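You operate a simulated robot arm through the tools that you are given. There is no shell and no other tool. Be economical: measure what you need, move in short steps, check, and stop when the job is done.

The job below is to be done with a simulated robot arm. You get a single attempt, and the scene is never put back.

TASK
Lift the tape measure off the plaster, wet the sponge and wipe the tool box lid clean.
Fine: tape to the latch end; purple sponge, wetted on the pad tray, put back; tray, latch, drawers and other tape stay.

It is judged by the outcome, as a careful person would: the job done as asked, and still so three seconds after it is handed in. It fails if anything else is knocked over, pushed out of place, dropped, spilled or broken. A push-on lid holds only when it is set on centred and level and pressed home; a screw cap is set on level and turned clockwise until tight.

THE ROBOT
A 6-joint arm with a two-finger parallel gripper, fixed in place. Base frame: the origin is at the foot of the arm, x ahead of it, y to its left, z up. Readings come in m, degrees, newtons and seconds.
With the tool pointing down near the work surface it reaches from about 0.1 to 0.56 m from the base axis. Its first joint turns from -66.0 to 66.0 degrees. Payload 2.9 kg.
The TCP is the grasp point between the finger pads, 0.03 m short of the fingertips. In the tool frame z runs along the fingers and y along their closing line. The gripper opens to 0.11 m. The fingers are 0.02 m wide and 0.01 m thick; the gripper's body (0.048 by 0.112 m) begins 0.055 m behind the TCP.
Orientation is that of the tool frame in the base frame, as a unit quaternion [x, y, z, w]. With the fingers straight down and closing along the base's y, the tool's x points along the base's -x, its y along +y and its z along -z.

THE INTERFACE
- The arm moves only by the tool apply_moves. Its argument "deltas" is a list of rows, each an object of numbers (a shift or turn left out is 0, a gripper value left out holds the last): "dx", "dy", "dz": the shift along the tool's x, y, z in m; "wx", "wy", "wz": the turn, a rotation vector about the tool's x, y, z in degrees; "gripper": the closure, from 0 (fully open) to 1 (shut). In form: [{"dx": .., "dy": .., "dz": .., "wx": .., "wy": .., "wz": .., "gripper": ..}, ...]. A call has 1 to 20 rows; each row shifts and turns the commanded pose from where the row before left it, along the tool's axes as they then stand. Each row takes 0.2 s and may step no farther than 0.05 m and 8.6 degrees from the row before; otherwise, or with a gripper value out of range, the whole call is refused. A pose out of reach is approached as far as the arm can. The call stops where the force on the tool passes 40 N (or 10 N more than at its start, if that is more) or the arm is blocked; 0.2 s more then pass. Each finger travels about 0.108 m/s and halts on what it meets, pressing with about 36 N; the grip force reading is that of the motor and also rises with nothing between the fingers. The clock runs only during rows and for 0.2 s after the last one: add rows that do not move to give the fingers time. It gives the time, the measured TCP pose, the force on the tool (base axes), the opening and the grip force at its end, in the units of the frame above (readings bear some noise).
- Cameras (640 x 400 px; columns grow to the right, rows downward): "scene" is fixed at [0.0782, 0.4369, 1.3766]; the picture's right is [-0.75, -0.67, 0.00], its down [-0.42, 0.47, -0.78] and it looks along [0.52, -0.58, -0.63] (base axes); focal length 319 px, centre (320, 200). "wrist" rides on the gripper at [0.072, 0.017, -0.103] in the tool frame; the picture's right is [-0.23, 0.97, 0.00], its down [-0.76, -0.18, -0.62] and it looks along [-0.61, -0.14, 0.78] (tool axes); focal length 222 px, centre (320, 200). There is no depth. A picture from a camera that has moved, and an enlarged one, comes with that camera's place and axes in the base frame and with its lens.
- snapshot(camera): a new picture of that camera. No time passes.
- enlarge(camera, box): a new picture of the part [left, top, right, bottom] of that camera's present view, enlarged. No time passes.
- job_done(): hands the job in; it is judged then, once.

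Go step by step. Nothing tells you positions but the pictures and the camera data: compare them with the known pose of the tool, close in by small moves and look again before you grip or let go. The budget is 120 turns and 64 pictures, counting those below and the enlarged ones. Unless the task says otherwise, let go and move clear before handing in, and close with one line.

The tools are called after "Emit:" by a JSON object that holds its "fn" and its "kwargs". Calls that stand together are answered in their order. apply_moves: Moves the arm, as the interface text tells. Its arguments: {"type":"object","properties":{"deltas":{"type":"array"}},"required":["deltas"]} The other tools are called the same way: snapshot (camera) takes a picture; enlarge (camera, box) takes an enlarged picture of a part of a camera's view; job_done () hands the job in.

At the start:

```text
clock: 0.0
ee_pos: [0.4134, -0.0087, 1.0735]
tcp_rot: [0.0, 1.0, -0.001, -0.001]
force: [-0.5, -0.4, -0.6]
gripper_width: 0.1101
finger_force: 0.2
```

scene: 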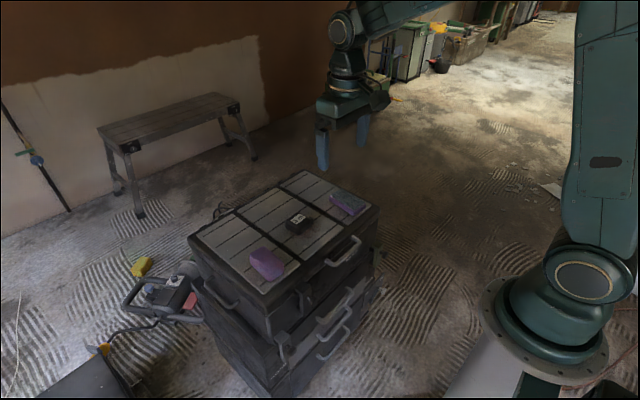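
wrist: 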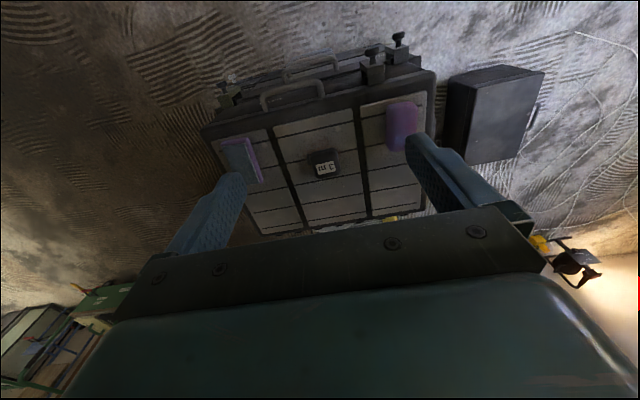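

I see a tool box with a lid, a purple sponge at one end, a tape measure in the middle, and a tray with a wet pad at the other end. I'll look closer.

Emit:
{"fn": "enlarge", "kwargs": {"camera": "scene", "box": [180, 160, 390, 300]}}

Emit:
{"fn": "enlarge", "kwargs": {"camera": "wrist", "box": [190, 60, 460, 240]}}

Emit:
{"fn": "enlarge", "kwargs": {"camera": "scene", "box": [60, 240, 220, 400]}}

```text
2.86 times, centred on (285, 230) of scene
camera zoom: at [0.0782, 0.4369, 1.3766], right [-0.75, -0.67, 0.0], down [-0.42, 0.47, -0.78], along [0.52, -0.58, -0.63], focal length 912 px, centre (420, 114)
```

zoom: 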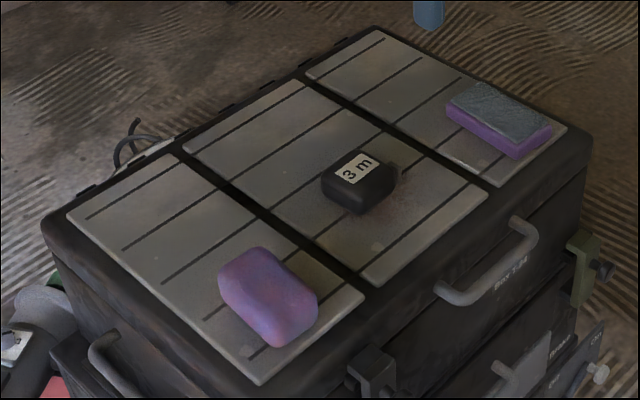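

```text
2.22 times, centred on (325, 150) of wrist
camera zoom: at [0.3412, 0.0086, 1.1757], right [0.23, 0.97, 0.0], down [0.76, -0.18, 0.62], along [0.61, -0.14, -0.78], focal length 494 px, centre (309, 311)
```

zoom: 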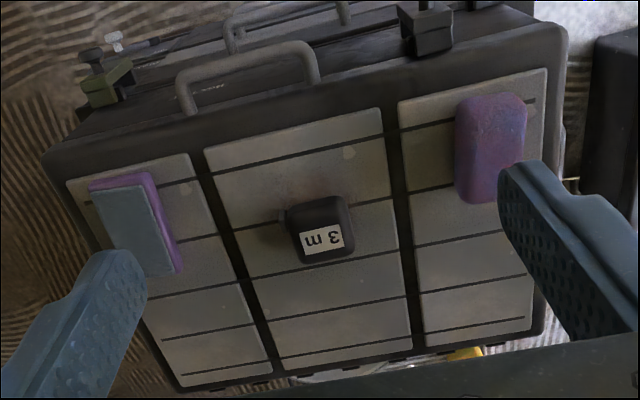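

```text
2.50 times, centred on (140, 320) of scene
camera zoom: at [0.0782, 0.4369, 1.3766], right [-0.75, -0.67, 0.0], down [-0.42, 0.47, -0.78], along [0.52, -0.58, -0.63], focal length 798 px, centre (770, -100)
```

zoom: 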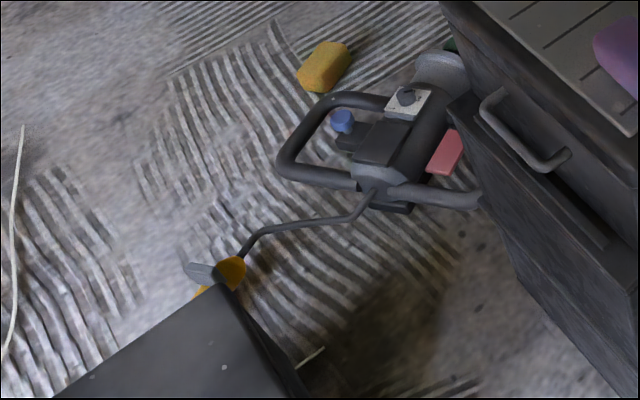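

The sponge sits near (0.54, 0.13, 0.73) and the tape near (0.60, -0.05, 0.72) by triangulation, so the lid is at roughly z 0.70. I'll move closer with the camera to identify the tray, the latch and the other tape.

Emit:
{"fn": "apply_moves", "kwargs": {"deltas": [{"dx": 0.04}, {"dx": 0.04, "dz": 0.04}, {"dx": 0.04, "dz": 0.04}, {"dz": 0.02}]}}

Emit:
{"fn": "snapshot", "kwargs": {"camera": "wrist"}}

Emit:
{"fn": "enlarge", "kwargs": {"camera": "scene", "box": [260, 220, 390, 380]}}

```text
refused: row 2 steps farther than a row can; nothing moved
```

```text
58 pictures are left
camera wrist: at [0.3412, 0.0086, 1.1757], right [0.23, 0.97, 0.0], down [0.76, -0.18, 0.62], along [0.61, -0.14, -0.78], focal length 222 px, centre (320, 200)
```

wrist: 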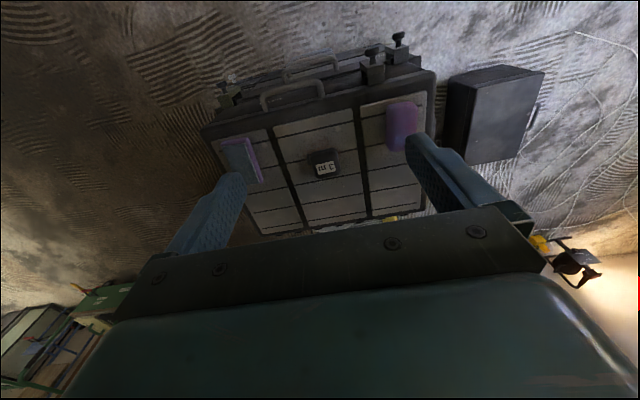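

```text
2.50 times, centred on (325, 300) of scene
camera zoom: at [0.0782, 0.4369, 1.3766], right [-0.75, -0.67, 0.0], down [-0.42, 0.47, -0.78], along [0.52, -0.58, -0.63], focal length 798 px, centre (308, -50)
```

zoom: 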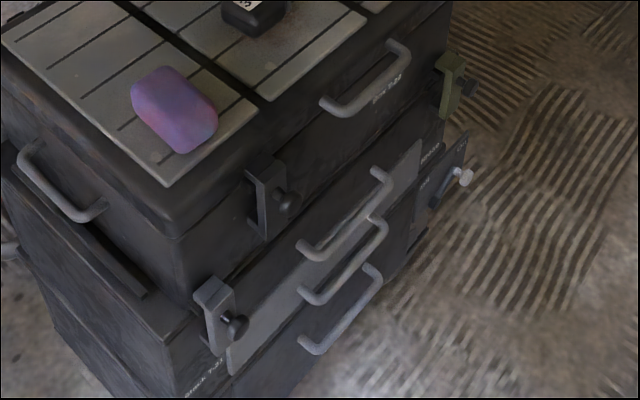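

The lid's grip handle and latches face the robot. I need a closer look at both latches and the tray, so I'll move back and lower in smaller steps.

Emit:
{"fn": "apply_moves", "kwargs": {"deltas": [{"dx": 0.035, "dz": 0.03}, {"dx": 0.035, "dz": 0.03}, {"dx": 0.035, "dz": 0.03}, {"dx": 0.035, "dz": 0.02}]}}

Emit:
{"fn": "snapshot", "kwargs": {"camera": "wrist"}}

```text
clock: 1.0
ee_pos: [0.2754, -0.0058, 0.9614]
tcp_rot: [0.0, 1.0, 0.0, 0.0]
force: [0.9, -0.3, -0.1]
gripper_width: 0.11
finger_force: 0.0
```

```text
56 pictures are left
camera wrist: at [0.2026, 0.0113, 1.0641], right [0.23, 0.97, 0.0], down [0.76, -0.18, 0.62], along [0.61, -0.14, -0.78], focal length 222 px, centre (320, 200)
```

wrist: 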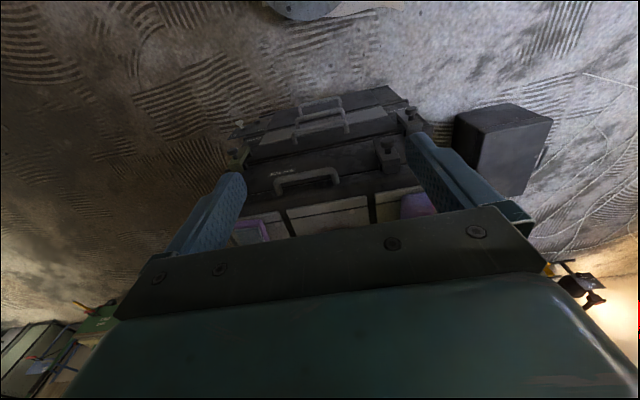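

Emit:
{"fn": "enlarge", "kwargs": {"camera": "wrist", "box": [210, 70, 450, 250]}}

Emit:
{"fn": "enlarge", "kwargs": {"camera": "scene", "box": [310, 170, 400, 230]}}

```text
2.22 times, centred on (330, 160) of wrist
camera zoom: at [0.2026, 0.0113, 1.0641], right [0.23, 0.97, 0.0], down [0.76, -0.18, 0.62], along [0.61, -0.14, -0.78], focal length 494 px, centre (298, 289)
```

zoom: 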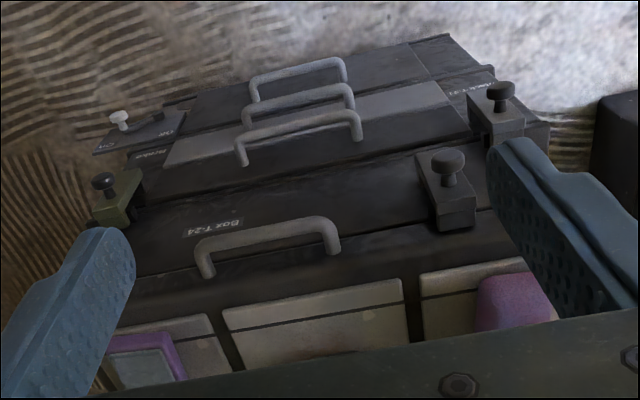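

```text
6.67 times, centred on (355, 200) of scene
camera zoom: at [0.0782, 0.4369, 1.3766], right [-0.75, -0.67, 0.0], down [-0.42, 0.47, -0.78], along [0.52, -0.58, -0.63], focal length 2127 px, centre (87, 200)
```

zoom: 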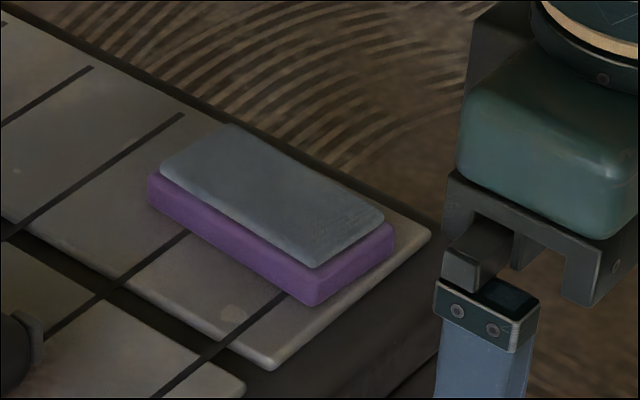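

The tray is the purple one holding the gray pad, at the -y end. The front face carries labels and several latches, so I'll zoom in to work out which end "latch end" means.

Emit:
{"fn": "enlarge", "kwargs": {"camera": "wrist", "box": [230, 100, 310, 170]}}

Emit:
{"fn": "enlarge", "kwargs": {"camera": "wrist", "box": [350, 80, 430, 170]}}

Emit:
{"fn": "enlarge", "kwargs": {"camera": "scene", "box": [320, 200, 390, 270]}}

```text
5.71 times, centred on (270, 135) of wrist
camera zoom: at [0.2026, 0.0113, 1.0641], right [0.23, 0.97, 0.0], down [0.76, -0.18, 0.62], along [0.61, -0.14, -0.78], focal length 1269 px, centre (606, 571)
```

zoom: 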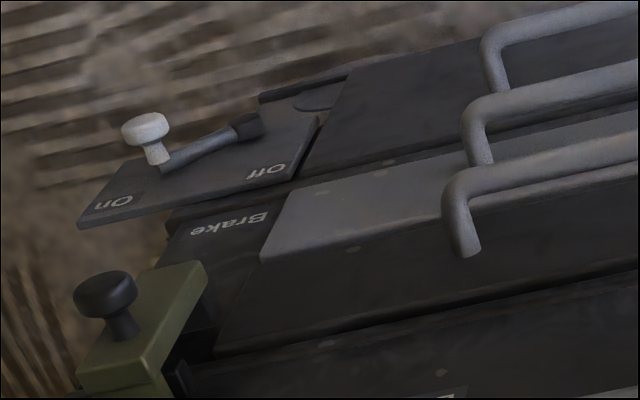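

```text
4.44 times, centred on (390, 125) of wrist
camera zoom: at [0.2026, 0.0113, 1.0641], right [0.23, 0.97, 0.0], down [0.76, -0.18, 0.62], along [0.61, -0.14, -0.78], focal length 987 px, centre (9, 533)
```

zoom: 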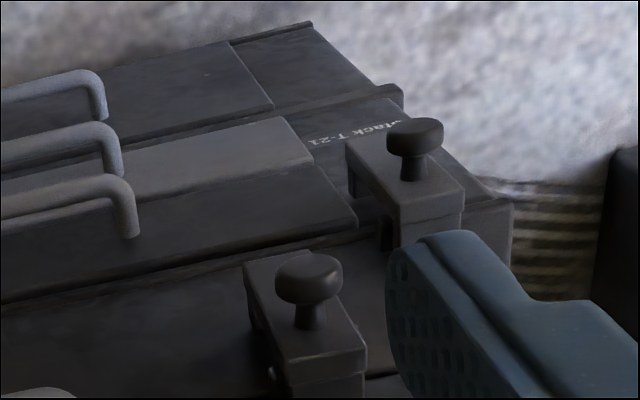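

```text
5.71 times, centred on (355, 235) of scene
camera zoom: at [0.0782, 0.4369, 1.3766], right [-0.75, -0.67, 0.0], down [-0.42, 0.47, -0.78], along [0.52, -0.58, -0.63], focal length 1823 px, centre (120, 0)
```

zoom: 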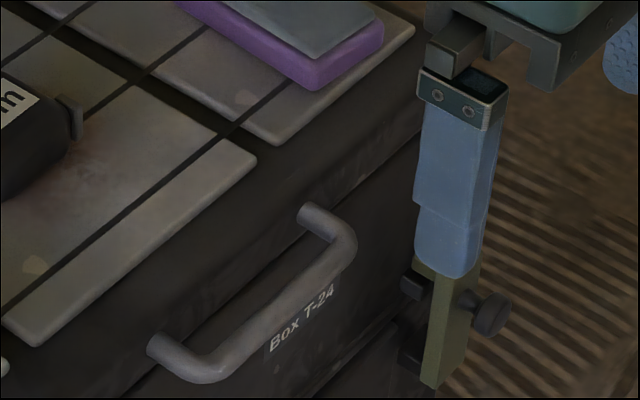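

The upper box (Box T-24) has a single latch, near y = +0.10. The green latch and the other black one belong to the stack below. So "latch end" is the +y end, where the sponge is, and the lid spans about x 0.48–0.82 and y -0.29–0.20. Next I'll look at the tape from close above.

Emit:
{"fn": "apply_moves", "kwargs": {"deltas": [{"dx": -0.045, "dy": -0.007}, {"dx": -0.045, "dy": -0.007}, {"dx": -0.045, "dy": -0.007}, {"dx": -0.045, "dy": -0.007}, {"dx": -0.045, "dy": -0.007}, {"dx": -0.045, "dy": -0.005, "dz": 0.02}, {"dx": -0.03, "dz": 0.03}, {"dz": 0.03}]}}

Emit:
{"fn": "snapshot", "kwargs": {"camera": "wrist"}}

```text
clock: 2.8
ee_pos: [0.5744, -0.0467, 0.8807]
tcp_rot: [0.0, 1.0, 0.0, 0.0]
force: [-0.1, -0.1, -0.4]
gripper_width: 0.1098
finger_force: 0.0
```

```text
50 pictures are left
camera wrist: at [0.5014, -0.0297, 0.9831], right [0.23, 0.97, 0.0], down [0.76, -0.18, 0.62], along [0.61, -0.14, -0.78], focal length 222 px, centre (320, 200)
```

wrist: 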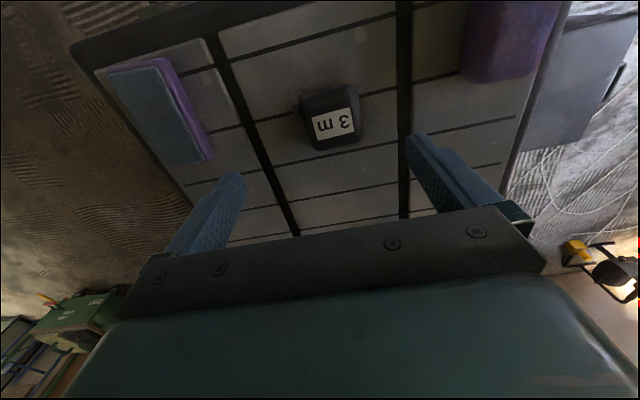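

The arm reaches here fine. I'll zoom in on the tape.

Emit:
{"fn": "enlarge", "kwargs": {"camera": "wrist", "box": [270, 50, 400, 180]}}

Emit:
{"fn": "enlarge", "kwargs": {"camera": "scene", "box": [260, 190, 350, 250]}}

```text
3.08 times, centred on (335, 115) of wrist
camera zoom: at [0.5014, -0.0297, 0.9831], right [0.23, 0.97, 0.0], down [0.76, -0.18, 0.62], along [0.61, -0.14, -0.78], focal length 684 px, centre (274, 462)
```

zoom: 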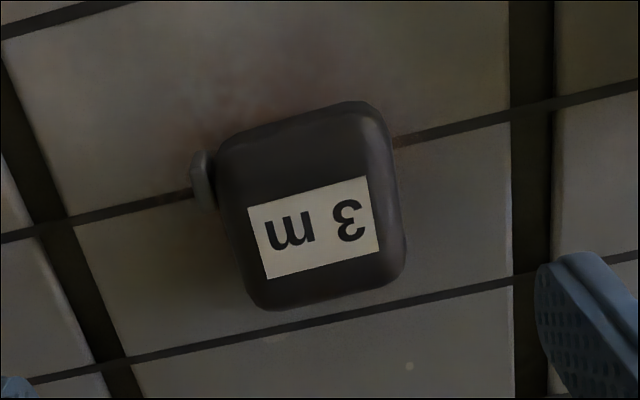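

```text
6.67 times, centred on (305, 220) of scene
camera zoom: at [0.0782, 0.4369, 1.3766], right [-0.75, -0.67, 0.0], down [-0.42, 0.47, -0.78], along [0.52, -0.58, -0.63], focal length 2127 px, centre (420, 67)
```

zoom: 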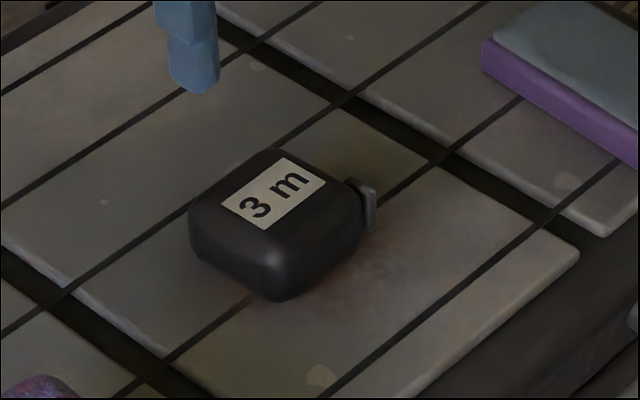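

The tape is aligned with the lid and centred near (0.587, -0.035), with its top at z ≈ 0.749. I'll line up just above it and check.

Emit:
{"fn": "apply_moves", "kwargs": {"deltas": [{"dx": -0.018, "dy": 0.0117, "dz": 0.02}, {"dz": 0.04}, {"dz": 0.025}]}}

Emit:
{"fn": "snapshot", "kwargs": {"camera": "wrist"}}

Emit:
{"fn": "enlarge", "kwargs": {"camera": "scene", "box": [240, 160, 370, 260]}}

```text
clock: 3.6
ee_pos: [0.591, -0.0378, 0.7971]
tcp_rot: [0.0, 1.0, 0.0, 0.0]
force: [-0.6, -0.1, -0.2]
gripper_width: 0.1099
finger_force: 0.1
```

```text
47 pictures are left
camera wrist: at [0.5189, -0.0204, 0.8991], right [0.23, 0.97, 0.0], down [0.76, -0.18, 0.62], along [0.61, -0.14, -0.78], focal length 222 px, centre (320, 200)
```

wrist: 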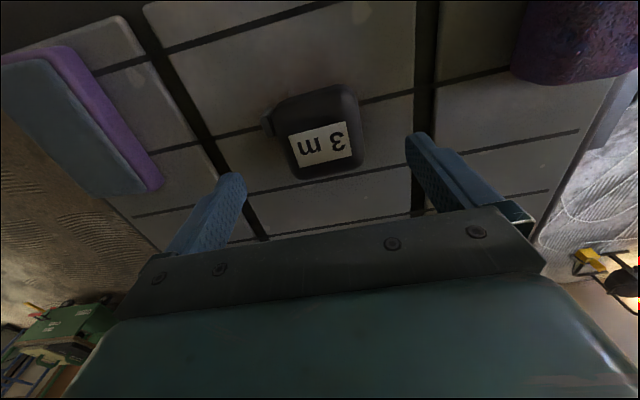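

```text
4.00 times, centred on (305, 210) of scene
camera zoom: at [0.0782, 0.4369, 1.3766], right [-0.75, -0.67, 0.0], down [-0.42, 0.47, -0.78], along [0.52, -0.58, -0.63], focal length 1276 px, centre (380, 160)
```

zoom: 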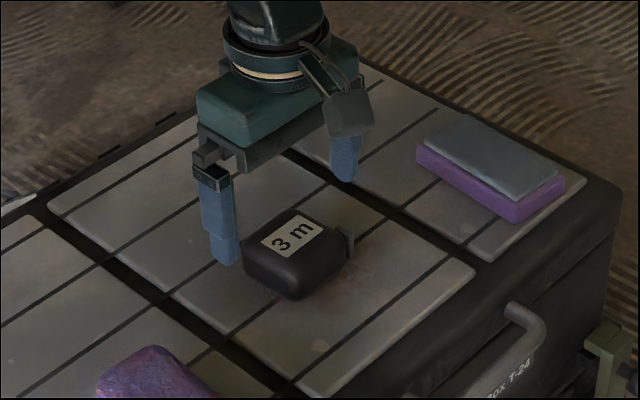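

The tape's position is confirmed at (0.587, -0.036). I'll descend and grip.

Emit:
{"fn": "apply_moves", "kwargs": {"deltas": [{"dy": 0.002, "dz": 0.03}, {"dz": 0.029}, {}, {"gripper": 0.7}, {"gripper": 0.7}, {"gripper": 0.7}, {"gripper": 0.7}]}}

```text
clock: 4.3
ee_pos: [0.592, -0.0338, 0.7475]
tcp_rot: [0.001, 1.0, 0.0, 0.0]
force: [-7.5, 0.1, 13.6]
gripper_width: 0.1099
finger_force: 0.1
stopped in row 3: the force on the tool passed its limit (the readings are from after the stop); the commanded pose is now the measured one
```

The arm stopped at z 0.7475, so the fingertips at about 0.717 may be touching the lid. I'll check before closing.

Emit:
{"fn": "enlarge", "kwargs": {"camera": "scene", "box": [260, 170, 350, 240]}}

Emit:
{"fn": "enlarge", "kwargs": {"camera": "wrist", "box": [160, 90, 520, 280]}}

```text
5.71 times, centred on (305, 205) of scene
camera zoom: at [0.0778, 0.4369, 1.3766], right [-0.75, -0.67, 0.0], down [-0.42, 0.47, -0.78], along [0.52, -0.58, -0.63], focal length 1823 px, centre (406, 171)
```

zoom: 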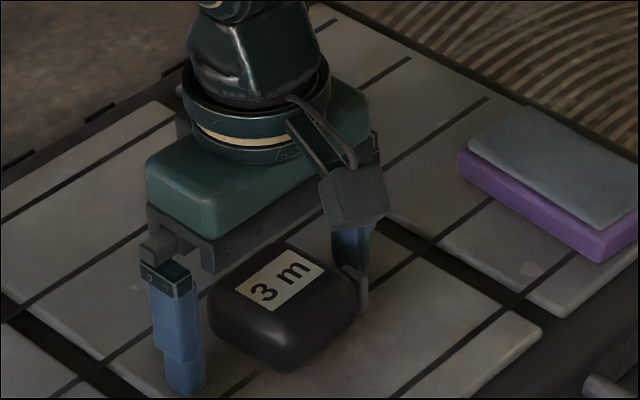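

```text
1.78 times, centred on (340, 185) of wrist
camera zoom: at [0.5201, -0.0169, 0.8499], right [0.23, 0.97, 0.0], down [0.76, -0.18, 0.62], along [0.61, -0.14, -0.78], focal length 395 px, centre (284, 227)
```

zoom: 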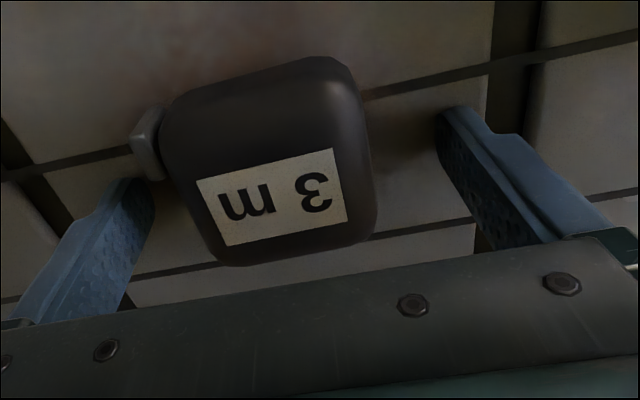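

Either the fingertips reached the lid or one touched the hook. There is already plenty of overlap with the tape, so I'll raise 3 mm, shift slightly away from the hook and close.

Emit:
{"fn": "apply_moves", "kwargs": {"deltas": [{"dz": -0.003}, {"dx": -0.007, "dy": -0.002}, {}, {"gripper": 0.65}, {"gripper": 0.65}, {"gripper": 0.65}, {"gripper": 0.65}]}}

Emit:
{"fn": "enlarge", "kwargs": {"camera": "wrist", "box": [160, 90, 520, 280]}}

```text
clock: 5.9
ee_pos: [0.5992, -0.0377, 0.7491]
tcp_rot: [0.0, 1.0, 0.0, 0.0]
force: [0.5, 0.3, 1.6]
gripper_width: 0.0617
finger_force: 35.6
```

```text
1.78 times, centred on (340, 185) of wrist
camera zoom: at [0.5265, -0.0193, 0.8522], right [0.23, 0.97, 0.0], down [0.76, -0.18, 0.62], along [0.61, -0.14, -0.78], focal length 395 px, centre (284, 227)
```

zoom: 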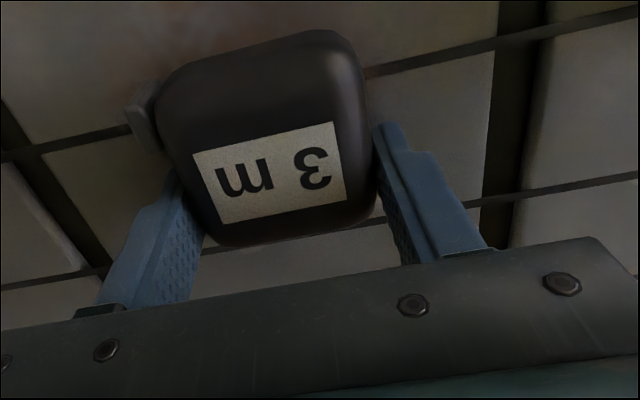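

The tape is gripped at a width of 0.062. I'll lift it and carry it over to the rear of the +y panel.

Emit:
{"fn": "apply_moves", "kwargs": {"deltas": [{"dz": -0.03}, {"dz": -0.03}, {"dz": -0.03}, {"dy": 0.03, "dx": -0.015}, {"dy": 0.035, "dx": -0.02}, {"dy": 0.035, "dx": -0.02}, {"dy": 0.035, "dx": -0.01}, {"dy": 0.02}, {}]}}

Emit:
{"fn": "snapshot", "kwargs": {"camera": "wrist"}}

Emit:
{"fn": "enlarge", "kwargs": {"camera": "scene", "box": [180, 160, 390, 300]}}

```text
clock: 7.9
ee_pos: [0.665, 0.1175, 0.8387]
tcp_rot: [0.0, 1.0, 0.0, -0.001]
force: [-0.3, 0.8, -1.6]
gripper_width: 0.0616
finger_force: 35.6
```

```text
42 pictures are left
camera wrist: at [0.5924, 0.1354, 0.9418], right [0.23, 0.97, 0.0], down [0.76, -0.18, 0.62], along [0.61, -0.14, -0.78], focal length 222 px, centre (320, 200)
```

wrist: 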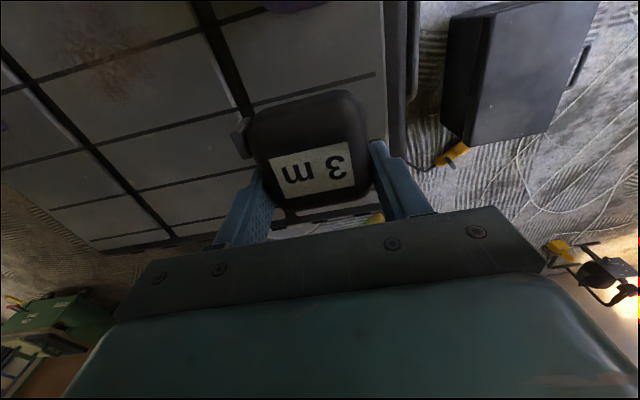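

```text
2.86 times, centred on (285, 230) of scene
camera zoom: at [0.0782, 0.437, 1.3766], right [-0.75, -0.67, 0.0], down [-0.42, 0.47, -0.78], along [0.52, -0.58, -0.63], focal length 912 px, centre (420, 114)
```

zoom: 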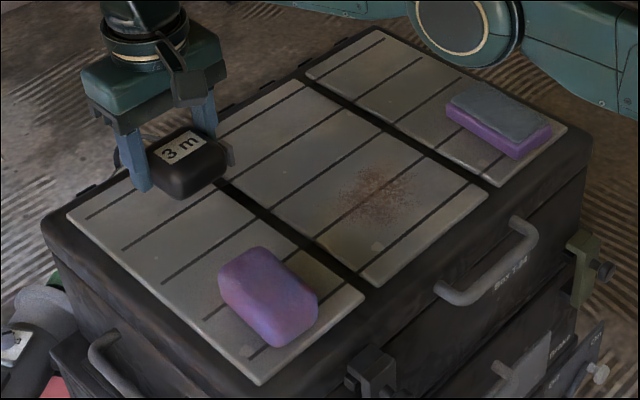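

The stain is now visible near (0.57, -0.05). The tape is clear of the sponge, so I'll lower it here to the same TCP height at which I picked it up.

Emit:
{"fn": "apply_moves", "kwargs": {"deltas": [{"dz": 0.03}, {"dz": 0.03}, {"dz": 0.02}, {"dz": 0.006}, {"dz": 0.002}, {}]}}

Emit:
{"fn": "enlarge", "kwargs": {"camera": "scene", "box": [200, 180, 290, 240]}}

```text
clock: 9.3
ee_pos: [0.6636, 0.1185, 0.7529]
tcp_rot: [-0.001, 1.0, -0.001, 0.0]
force: [-0.2, -0.5, -1.8]
gripper_width: 0.0618
finger_force: 36.3
```

```text
6.67 times, centred on (245, 210) of scene
camera zoom: at [0.0782, 0.4369, 1.3766], right [-0.75, -0.67, 0.0], down [-0.42, 0.47, -0.78], along [0.52, -0.58, -0.63], focal length 2127 px, centre (820, 133)
```

zoom: 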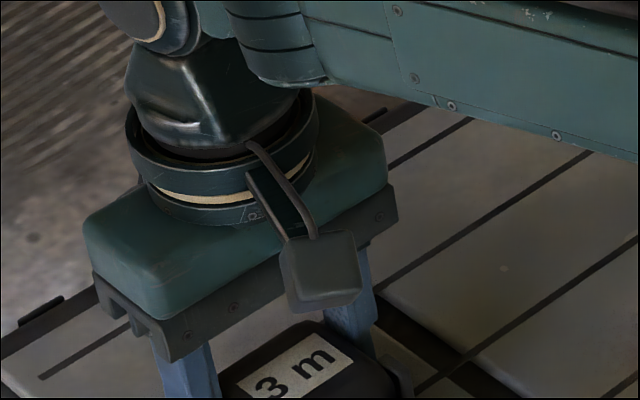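

The force still shows the tape's weight, so it isn't resting yet. I'll lower it in millimetre steps.

Emit:
{"fn": "apply_moves", "kwargs": {"deltas": [{"dz": 0.001}, {"dz": 0.001}, {"dz": 0.001}, {}]}}

```text
clock: 10.3
ee_pos: [0.6634, 0.1175, 0.7502]
tcp_rot: [0.0, 1.0, 0.0, 0.0]
force: [-0.9, 0.4, 6.4]
gripper_width: 0.0617
finger_force: 36.1
```

The tape is resting on the lid. I'll open the fingers and lift clear.

Emit:
{"fn": "apply_moves", "kwargs": {"deltas": [{"gripper": 0.45}, {"gripper": 0.2}, {"gripper": 0.1}, {"gripper": 0.1}, {"dz": -0.03}, {"dz": -0.04}, {"dz": -0.04}, {"dx": 0.04}, {"dx": 0.045}, {"dx": 0.03}, {}]}}

Emit:
{"fn": "snapshot", "kwargs": {"camera": "wrist"}}

Emit:
{"fn": "enlarge", "kwargs": {"camera": "scene", "box": [180, 160, 390, 300]}}

```text
clock: 12.7
ee_pos: [0.552, 0.1191, 0.8606]
tcp_rot: [0.0, 1.0, 0.0, -0.001]
force: [0.2, 0.6, 0.2]
gripper_width: 0.099
finger_force: 0.2
```

```text
39 pictures are left
camera wrist: at [0.4794, 0.1363, 0.9616], right [0.23, 0.97, 0.0], down [0.76, -0.18, 0.62], along [0.61, -0.14, -0.78], focal length 222 px, centre (320, 200)
```

wrist: 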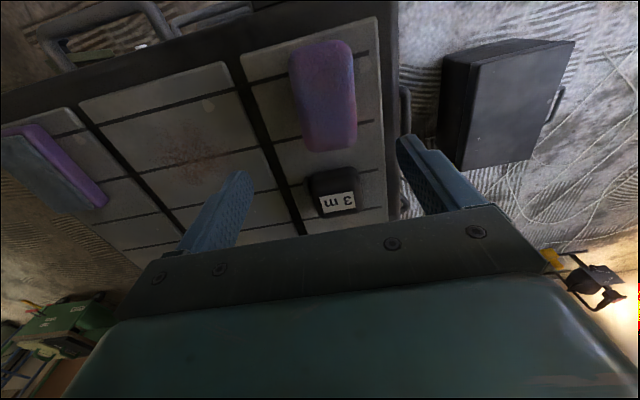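

```text
2.86 times, centred on (285, 230) of scene
camera zoom: at [0.0781, 0.4369, 1.3766], right [-0.75, -0.67, 0.0], down [-0.42, 0.47, -0.78], along [0.52, -0.58, -0.63], focal length 912 px, centre (420, 114)
```

zoom: 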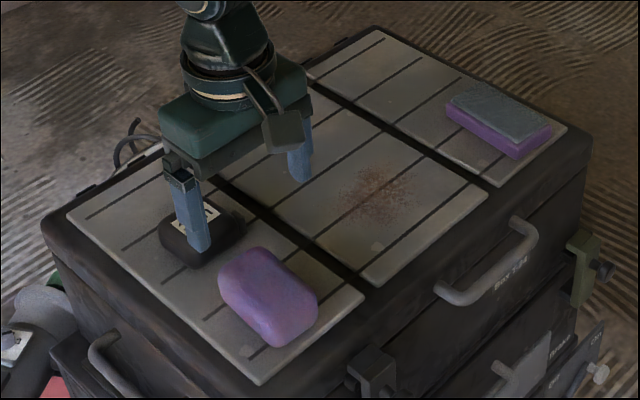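

The tape is down at the latch end. Next I'll look at the sponge in detail.

Emit:
{"fn": "enlarge", "kwargs": {"camera": "wrist", "box": [230, 10, 430, 230]}}

Emit:
{"fn": "enlarge", "kwargs": {"camera": "scene", "box": [225, 220, 315, 300]}}

```text
1.82 times, centred on (330, 120) of wrist
camera zoom: at [0.4794, 0.1363, 0.9616], right [0.23, 0.97, 0.0], down [0.76, -0.18, 0.62], along [0.61, -0.14, -0.78], focal length 404 px, centre (302, 346)
```

zoom: 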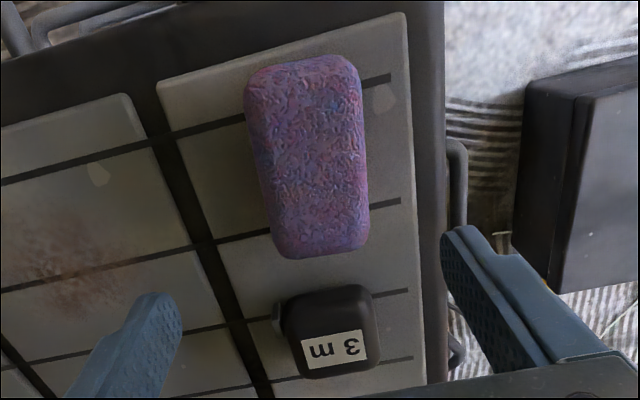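

```text
5.00 times, centred on (270, 260) of scene
camera zoom: at [0.0781, 0.4369, 1.3766], right [-0.75, -0.67, 0.0], down [-0.42, 0.47, -0.78], along [0.52, -0.58, -0.63], focal length 1595 px, centre (570, -100)
```

zoom: 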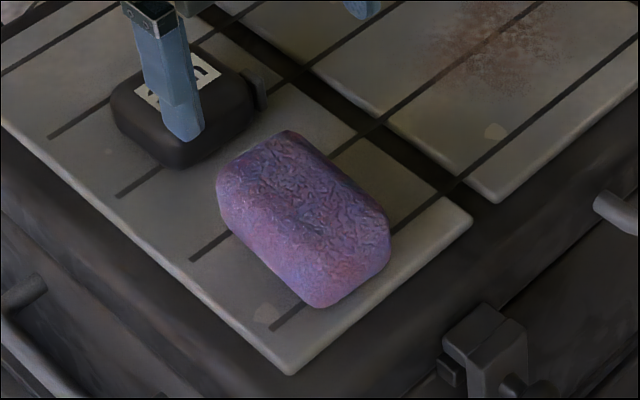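

The sponge is centred near (0.538, 0.128), yawed about -6°, with its top at z ≈ 0.755. I'll align above it.

Emit:
{"fn": "apply_moves", "kwargs": {"deltas": [{"dx": 0.014, "dy": 0.009, "gripper": 0.0}, {"wz": 6}, {"dz": 0.03}, {"dz": 0.02}, {}]}}

Emit:
{"fn": "snapshot", "kwargs": {"camera": "wrist"}}

Emit:
{"fn": "enlarge", "kwargs": {"camera": "scene", "box": [205, 190, 325, 300]}}

```text
clock: 13.9
ee_pos: [0.536, 0.1269, 0.8082]
tcp_rot: [0.052, 0.999, 0.001, -0.001]
force: [-0.1, -0.3, -0.4]
gripper_width: 0.1101
finger_force: 0.0
```

```text
35 pictures are left
camera wrist: at [0.4659, 0.1512, 0.9108], right [0.33, 0.94, 0.0], down [0.74, -0.26, 0.62], along [0.59, -0.2, -0.78], focal length 222 px, centre (320, 200)
```

wrist: 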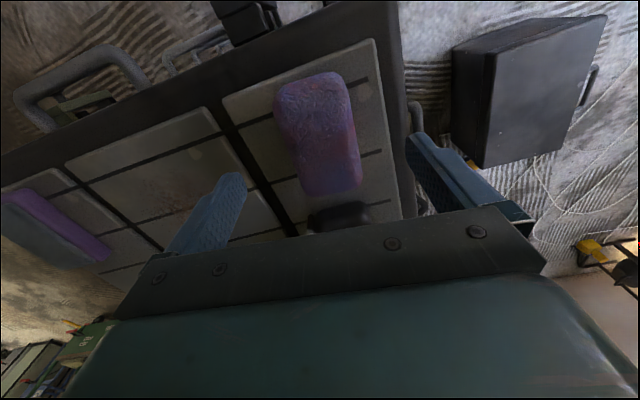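

```text
3.64 times, centred on (265, 245) of scene
camera zoom: at [0.0782, 0.4369, 1.3766], right [-0.75, -0.67, 0.0], down [-0.42, 0.47, -0.78], along [0.52, -0.58, -0.63], focal length 1160 px, centre (520, 36)
```

zoom: 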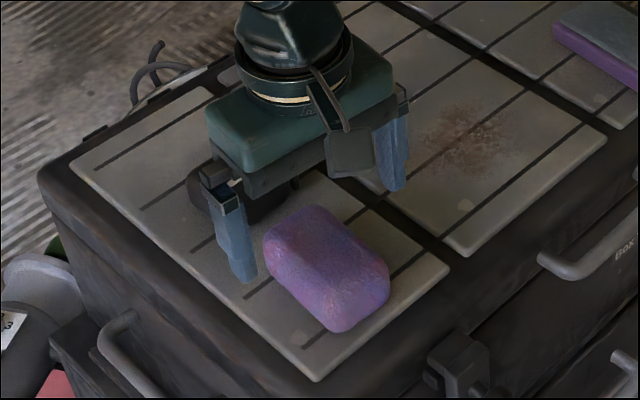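

The alignment agrees, apart from about 2° more yaw and 5 mm forward. I'll descend to grip the upper part of the sponge.

Emit:
{"fn": "apply_moves", "kwargs": {"deltas": [{"dx": -0.006, "wz": 1.5}, {"dz": 0.03}, {"dz": 0.02}, {"dz": 0.009}, {}]}}

Emit:
{"fn": "enlarge", "kwargs": {"camera": "scene", "box": [215, 200, 315, 290]}}

```text
clock: 15.1
ee_pos: [0.5424, 0.1256, 0.7483]
tcp_rot: [0.066, 0.998, 0.0, -0.001]
force: [-0.2, 0.0, 0.1]
gripper_width: 0.1101
finger_force: 0.0
```

```text
4.44 times, centred on (265, 245) of scene
camera zoom: at [0.0782, 0.4369, 1.3766], right [-0.75, -0.67, 0.0], down [-0.42, 0.47, -0.78], along [0.52, -0.58, -0.63], focal length 1418 px, centre (564, 0)
```

zoom: 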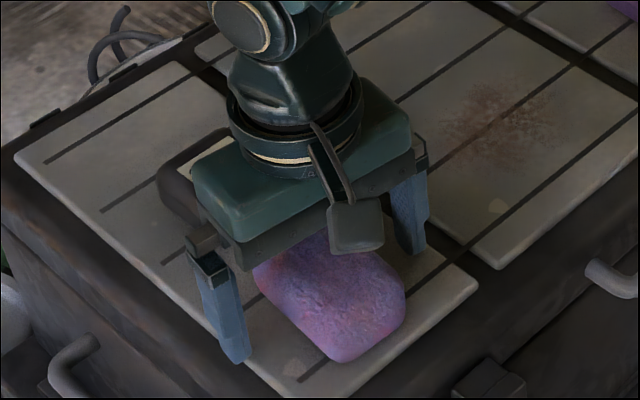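

Emit:
{"fn": "apply_moves", "kwargs": {"deltas": [{"gripper": 0.75}, {"gripper": 0.75}, {"gripper": 0.75}, {"gripper": 0.75}, {}]}}

Emit:
{"fn": "enlarge", "kwargs": {"camera": "wrist", "box": [200, 60, 440, 250]}}

```text
clock: 16.3
ee_pos: [0.5421, 0.125, 0.7486]
tcp_rot: [0.066, 0.998, 0.0, -0.001]
force: [0.7, -1.0, -0.3]
gripper_width: 0.054
finger_force: 35.4
```

```text
2.11 times, centred on (320, 155) of wrist
camera zoom: at [0.4731, 0.1524, 0.8503], right [0.35, 0.94, 0.0], down [0.73, -0.28, 0.62], along [0.58, -0.22, -0.78], focal length 468 px, centre (320, 295)
```

zoom: 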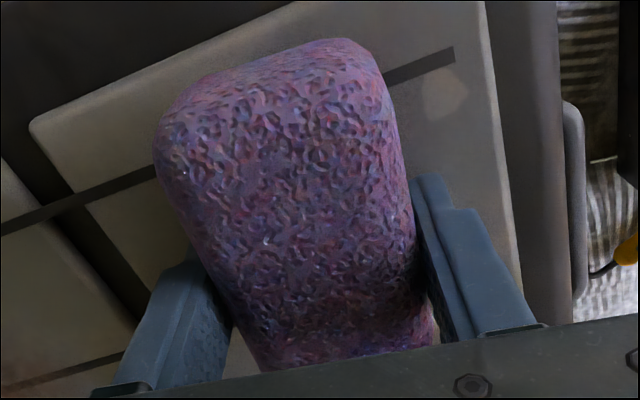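

The sponge is held, and its home TCP is (0.542, 0.125, 0.7486) at yaw +7.5° tool. I'll lift it, square up and travel to above the tray.

Emit:
{"fn": "apply_moves", "kwargs": {"deltas": [{"dz": -0.03}, {"dz": -0.03}, {"dz": -0.03}, {"wz": -7.5}, {"dy": -0.04}, {"dy": -0.04}, {"dy": -0.04}, {"dy": -0.04}, {"dy": -0.04}, {"dy": -0.04}, {"dy": -0.04}, {"dy": -0.03}, {}]}}

Emit:
{"fn": "snapshot", "kwargs": {"camera": "wrist"}}

Emit:
{"fn": "enlarge", "kwargs": {"camera": "scene", "box": [280, 140, 400, 240]}}

```text
clock: 19.1
ee_pos: [0.5434, -0.1861, 0.8405]
tcp_rot: [0.0, 1.0, -0.001, -0.001]
force: [-0.6, 0.3, -0.3]
gripper_width: 0.0533
finger_force: 35.7
```

```text
31 pictures are left
camera wrist: at [0.4703, -0.1682, 0.9419], right [0.23, 0.97, 0.0], down [0.76, -0.18, 0.62], along [0.61, -0.14, -0.78], focal length 222 px, centre (320, 200)
```

wrist: 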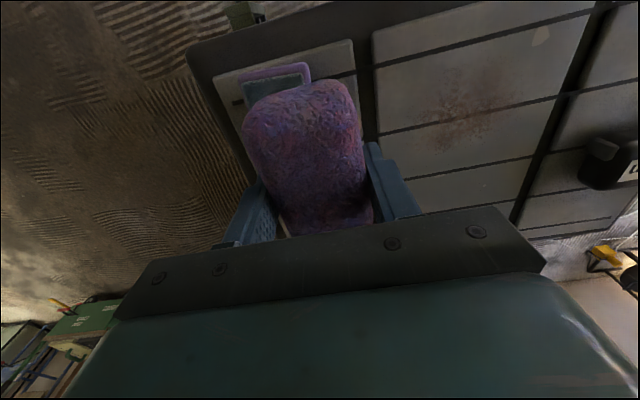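

```text
4.00 times, centred on (340, 190) of scene
camera zoom: at [0.0782, 0.4369, 1.3766], right [-0.75, -0.67, 0.0], down [-0.42, 0.47, -0.78], along [0.52, -0.58, -0.63], focal length 1276 px, centre (240, 240)
```

zoom: 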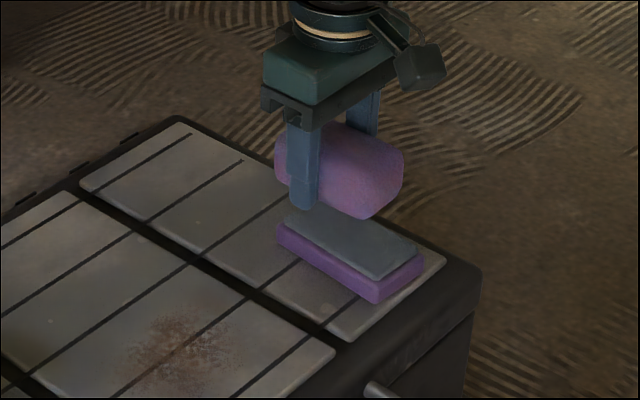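

The pad spans x 0.50–0.605 and y -0.255 to -0.20, so its centre is (0.553, -0.229). I'll centre the sponge over it and descend to just above contact.

Emit:
{"fn": "apply_moves", "kwargs": {"deltas": [{"dx": -0.008, "dy": -0.043}, {}, {"dz": 0.03}, {"dz": 0.025}, {"dz": 0.005}, {}]}}

Emit:
{"fn": "enlarge", "kwargs": {"camera": "scene", "box": [280, 140, 400, 240]}}

```text
clock: 20.5
ee_pos: [0.5481, -0.223, 0.7798]
tcp_rot: [0.0, 1.0, 0.0, -0.001]
force: [-0.5, -0.5, -0.2]
gripper_width: 0.0533
finger_force: 36.0
```

```text
4.00 times, centred on (340, 190) of scene
camera zoom: at [0.0782, 0.4369, 1.3766], right [-0.75, -0.67, 0.0], down [-0.42, 0.47, -0.78], along [0.52, -0.58, -0.63], focal length 1276 px, centre (240, 240)
```

zoom: 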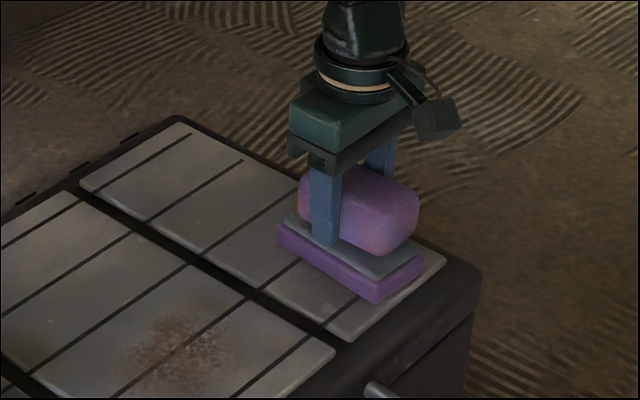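

The sponge is close. I'll correct it slightly and press down in 2 mm steps, watching the force.

Emit:
{"fn": "apply_moves", "kwargs": {"deltas": [{"dx": -0.003, "dy": -0.005}, {"dz": 0.002}, {"dz": 0.002}, {"dz": 0.002}, {}]}}

```text
clock: 21.7
ee_pos: [0.5514, -0.2309, 0.7753]
tcp_rot: [-0.001, 1.0, 0.0, 0.001]
force: [-1.8, 3.9, 14.9]
gripper_width: 0.0531
finger_force: 36.0
```

The sponge is in contact at about 15 N. I'll hold it to soak, then lift straight up and check.

Emit:
{"fn": "apply_moves", "kwargs": {"deltas": [{}, {}, {"dz": 0.001}, {}, {}, {}, {"dz": -0.01}, {"dz": -0.03}, {"dz": -0.03}, {}]}}

Emit:
{"fn": "enlarge", "kwargs": {"camera": "scene", "box": [280, 140, 400, 240]}}

Emit:
{"fn": "snapshot", "kwargs": {"camera": "wrist"}}

```text
clock: 23.9
ee_pos: [0.5517, -0.2314, 0.8433]
tcp_rot: [0.001, 1.0, -0.001, 0.0]
force: [0.3, -1.0, -0.3]
gripper_width: 0.0532
finger_force: 36.4
```

```text
4.00 times, centred on (340, 190) of scene
camera zoom: at [0.0782, 0.4369, 1.3766], right [-0.75, -0.67, 0.0], down [-0.42, 0.47, -0.78], along [0.52, -0.58, -0.63], focal length 1276 px, centre (240, 240)
```

zoom: 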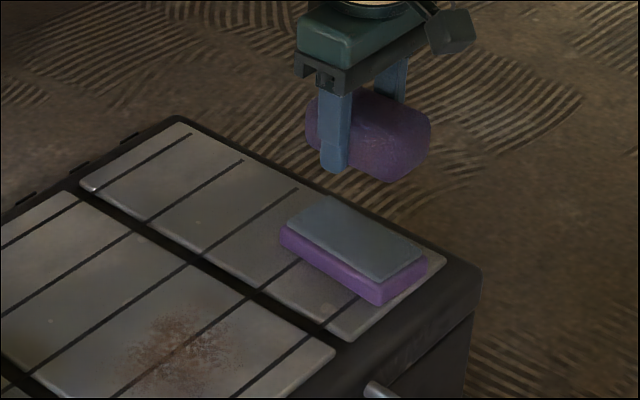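

```text
27 pictures are left
camera wrist: at [0.4801, -0.2156, 0.9444], right [0.23, 0.97, 0.0], down [0.76, -0.18, 0.62], along [0.6, -0.14, -0.78], focal length 222 px, centre (320, 200)
```

wrist: 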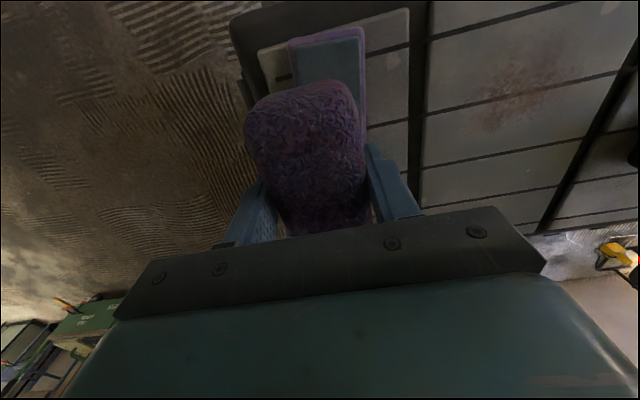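

The sponge turned darker, so it is wet, and the tray stayed in place apart from a millimetre or so. I'll map the stain exactly next.

Emit:
{"fn": "enlarge", "kwargs": {"camera": "scene", "box": [260, 190, 350, 250]}}

Emit:
{"fn": "enlarge", "kwargs": {"camera": "wrist", "box": [400, 0, 640, 200]}}

```text
6.67 times, centred on (305, 220) of scene
camera zoom: at [0.0782, 0.4369, 1.3766], right [-0.75, -0.67, 0.0], down [-0.42, 0.47, -0.78], along [0.52, -0.58, -0.63], focal length 2127 px, centre (420, 67)
```

zoom: 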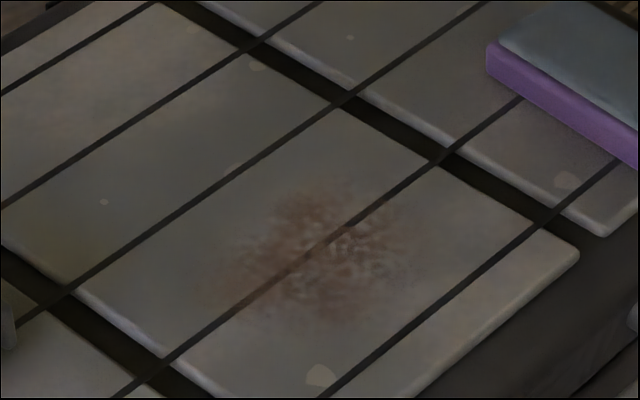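

```text
2.00 times, centred on (520, 100) of wrist
camera zoom: at [0.4801, -0.2156, 0.9444], right [0.23, 0.97, 0.0], down [0.76, -0.18, 0.62], along [0.6, -0.14, -0.78], focal length 444 px, centre (-80, 400)
```

zoom: 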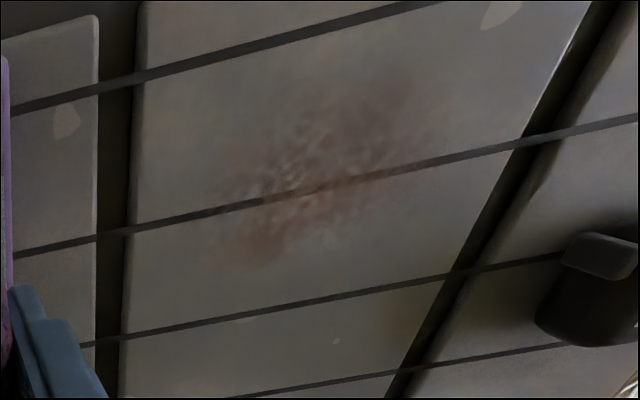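

The stain spans about x 0.54–0.615 and y -0.09–0.0. I'll bring the sponge to its -y side and lower to contact.

Emit:
{"fn": "apply_moves", "kwargs": {"deltas": [{"dx": -0.013, "dy": 0.045}, {"dx": -0.013, "dy": 0.045}, {"dy": 0.044}, {}, {"dz": 0.03}, {"dz": 0.03}, {"dz": 0.02}, {"dz": 0.008}, {}]}}

```text
clock: 25.9
ee_pos: [0.5807, -0.0969, 0.7553]
tcp_rot: [0.0, 1.0, 0.001, -0.001]
force: [0.0, 0.4, -1.0]
gripper_width: 0.0531
finger_force: 36.5
```

Emit:
{"fn": "apply_moves", "kwargs": {"deltas": [{"dz": 0.003}, {"dz": 0.002}, {"dz": 0.002}, {"dz": 0.001}, {}]}}

```text
clock: 27.1
ee_pos: [0.5784, -0.0972, 0.7476]
tcp_rot: [0.001, 1.0, 0.0, 0.0]
force: [-1.8, 0.5, 5.1]
gripper_width: 0.0532
finger_force: 36.3
```

The sponge touches the lid at about 5 N. I'll press 1 mm more and make slow wiping strokes across the stain.

Emit:
{"fn": "apply_moves", "kwargs": {"deltas": [{"dz": 0.001}, {"dy": 0.02}, {"dy": 0.02}, {"dy": 0.02}, {"dy": 0.02}, {"dy": 0.02}, {"dy": 0.015}, {"dx": 0.015}, {"dy": -0.02}, {"dy": -0.02}, {"dy": -0.02}, {"dy": -0.02}, {"dy": -0.02}, {"dy": -0.015}, {}]}}

Emit:
{"fn": "enlarge", "kwargs": {"camera": "scene", "box": [230, 160, 380, 270]}}

```text
clock: 28.1
ee_pos: [0.5813, -0.042, 0.7489]
tcp_rot: [0.002, 1.0, -0.001, 0.003]
force: [0.2, 2.1, 3.4]
gripper_width: 0.0529
finger_force: 36.2
stopped in row 5: the force on the tool passed its limit (the readings are from after the stop); the commanded pose is now the measured one
```

```text
3.64 times, centred on (305, 215) of scene
camera zoom: at [0.0781, 0.437, 1.3766], right [-0.75, -0.67, 0.0], down [-0.42, 0.47, -0.78], along [0.52, -0.58, -0.63], focal length 1160 px, centre (374, 146)
```

zoom: 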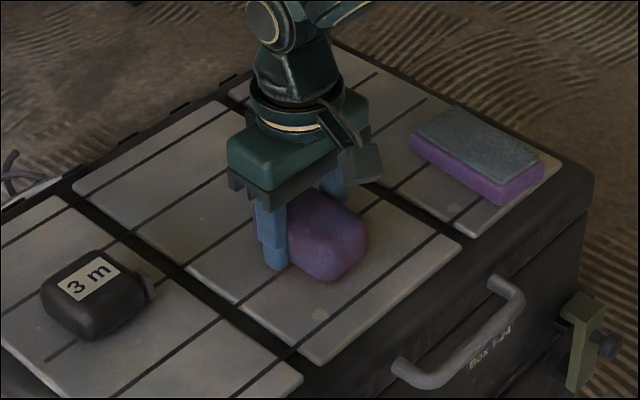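

The force limit tripped mid-stroke. I'll continue with slower 1 cm steps at this lighter pressure.

Emit:
{"fn": "apply_moves", "kwargs": {"deltas": [{"dy": 0.01}, {"dy": 0.01}, {"dy": 0.01}, {"dy": 0.01}, {"dy": 0.01}, {"dy": 0.01}, {}]}}

```text
clock: 29.7
ee_pos: [0.5828, 0.0173, 0.7479]
tcp_rot: [0.003, 1.0, -0.001, 0.003]
force: [1.8, -4.2, 15.6]
gripper_width: 0.0528
finger_force: 36.5
```

Emit:
{"fn": "apply_moves", "kwargs": {"deltas": [{"dz": -0.0007}, {"dx": 0.01}, {"dx": 0.008}, {"dy": -0.01}, {"dy": -0.01}, {"dy": -0.01}, {"dy": -0.01}, {"dy": -0.01}, {"dy": -0.01}, {"dy": -0.01}, {"dy": -0.01}, {"dy": -0.01}, {"dy": -0.01}, {"dy": -0.01}, {}]}}

```text
clock: 32.9
ee_pos: [0.563, -0.0922, 0.7489]
tcp_rot: [0.003, 1.0, -0.002, 0.002]
force: [-0.1, -0.2, -0.2]
gripper_width: 0.0533
finger_force: 35.8
```

Contact was lost by the end of that stroke. I'll press back to a light force and stroke the rear half.

Emit:
{"fn": "apply_moves", "kwargs": {"deltas": [{"dx": -0.01}, {"dx": -0.012}, {"dx": -0.012, "dz": 0.001}, {"dz": 0.0005}, {}, {"dy": 0.01}, {"dy": 0.01}, {"dy": 0.01}, {"dy": 0.01}, {"dy": 0.01}, {"dy": 0.01}, {"dy": 0.01}, {"dy": 0.01}, {"dy": 0.01}, {"dy": 0.01}, {"dy": 0.01}, {}]}}

```text
clock: 35.8
ee_pos: [0.5971, -0.0138, 0.7483]
tcp_rot: [0.007, 1.0, -0.003, 0.004]
force: [0.0, 1.0, 2.0]
gripper_width: 0.0532
finger_force: 36.1
stopped in row 14: the force on the tool passed its limit (the readings are from after the stop); the commanded pose is now the measured one
```

Almost done with this pass. I'll lift and look at the lid.

Emit:
{"fn": "apply_moves", "kwargs": {"deltas": [{"dz": -0.01}, {"dz": -0.03}, {"dz": -0.04}, {"dy": 0.03}, {"dy": 0.04}, {"dy": 0.04}, {}]}}

Emit:
{"fn": "enlarge", "kwargs": {"camera": "scene", "box": [230, 160, 380, 270]}}

Emit:
{"fn": "snapshot", "kwargs": {"camera": "wrist"}}

```text
clock: 37.4
ee_pos: [0.5999, 0.0967, 0.828]
tcp_rot: [0.008, 1.0, -0.006, 0.004]
force: [0.2, -0.4, -0.4]
gripper_width: 0.0534
finger_force: 36.2
```

```text
3.64 times, centred on (305, 215) of scene
camera zoom: at [0.0781, 0.437, 1.3766], right [-0.75, -0.67, 0.0], down [-0.42, 0.47, -0.78], along [0.52, -0.58, -0.63], focal length 1160 px, centre (374, 146)
```

zoom: 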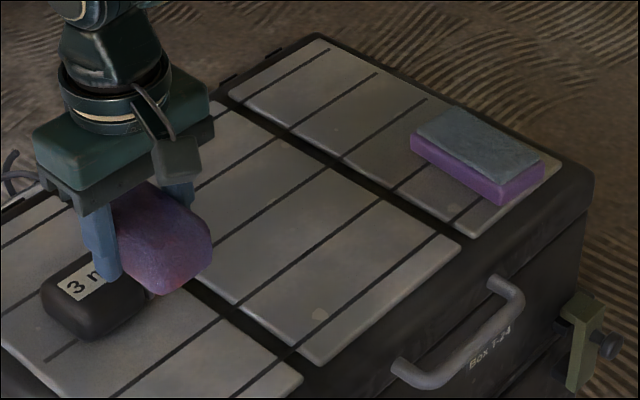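

```text
22 pictures are left
camera wrist: at [0.5277, 0.1167, 0.9286], right [0.24, 0.97, -0.01], down [0.75, -0.18, 0.63], along [0.61, -0.16, -0.78], focal length 222 px, centre (320, 200)
```

wrist: 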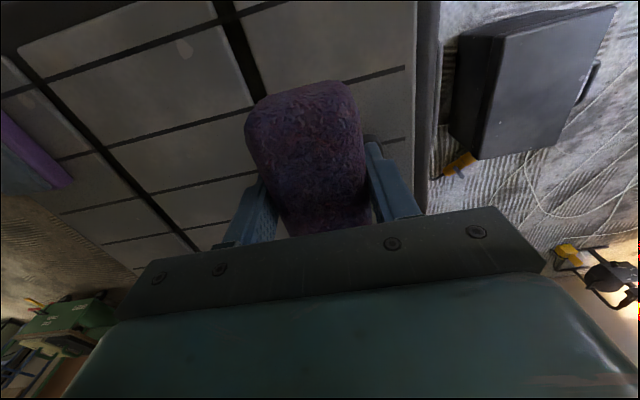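

The stain looks gone. I'll check closely for residue, moving the sponge toward its home first.

Emit:
{"fn": "apply_moves", "kwargs": {"deltas": [{"dx": 0.03, "dy": 0.014}, {"dx": 0.027, "dy": 0.012, "wz": 3.5}, {"wz": 3}, {}]}}

Emit:
{"fn": "enlarge", "kwargs": {"camera": "scene", "box": [260, 190, 350, 250]}}

Emit:
{"fn": "enlarge", "kwargs": {"camera": "wrist", "box": [0, 0, 260, 220]}}

```text
clock: 38.4
ee_pos: [0.5436, 0.1229, 0.8251]
tcp_rot: [0.065, 0.998, -0.004, 0.003]
force: [0.5, 0.8, -0.7]
gripper_width: 0.0529
finger_force: 36.1
```

```text
6.67 times, centred on (305, 220) of scene
camera zoom: at [0.0782, 0.4369, 1.3766], right [-0.75, -0.67, 0.0], down [-0.42, 0.47, -0.78], along [0.52, -0.58, -0.63], focal length 2127 px, centre (420, 67)
```

zoom: 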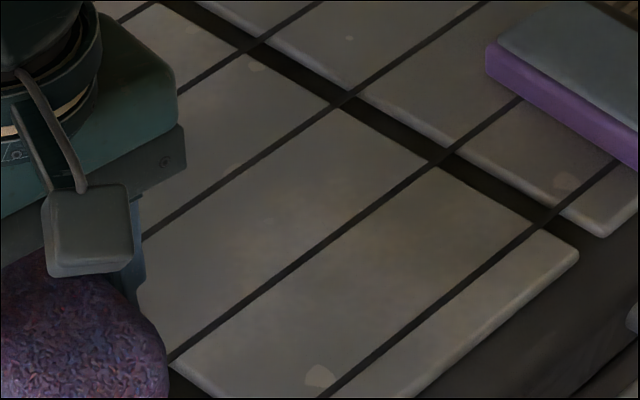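

```text
1.82 times, centred on (130, 110) of wrist
camera zoom: at [0.473, 0.1508, 0.9269], right [0.35, 0.94, -0.01], down [0.73, -0.27, 0.63], along [0.59, -0.23, -0.78], focal length 404 px, centre (666, 364)
```

zoom: 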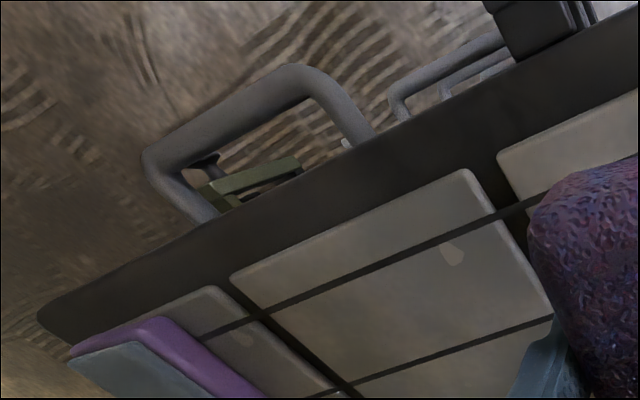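

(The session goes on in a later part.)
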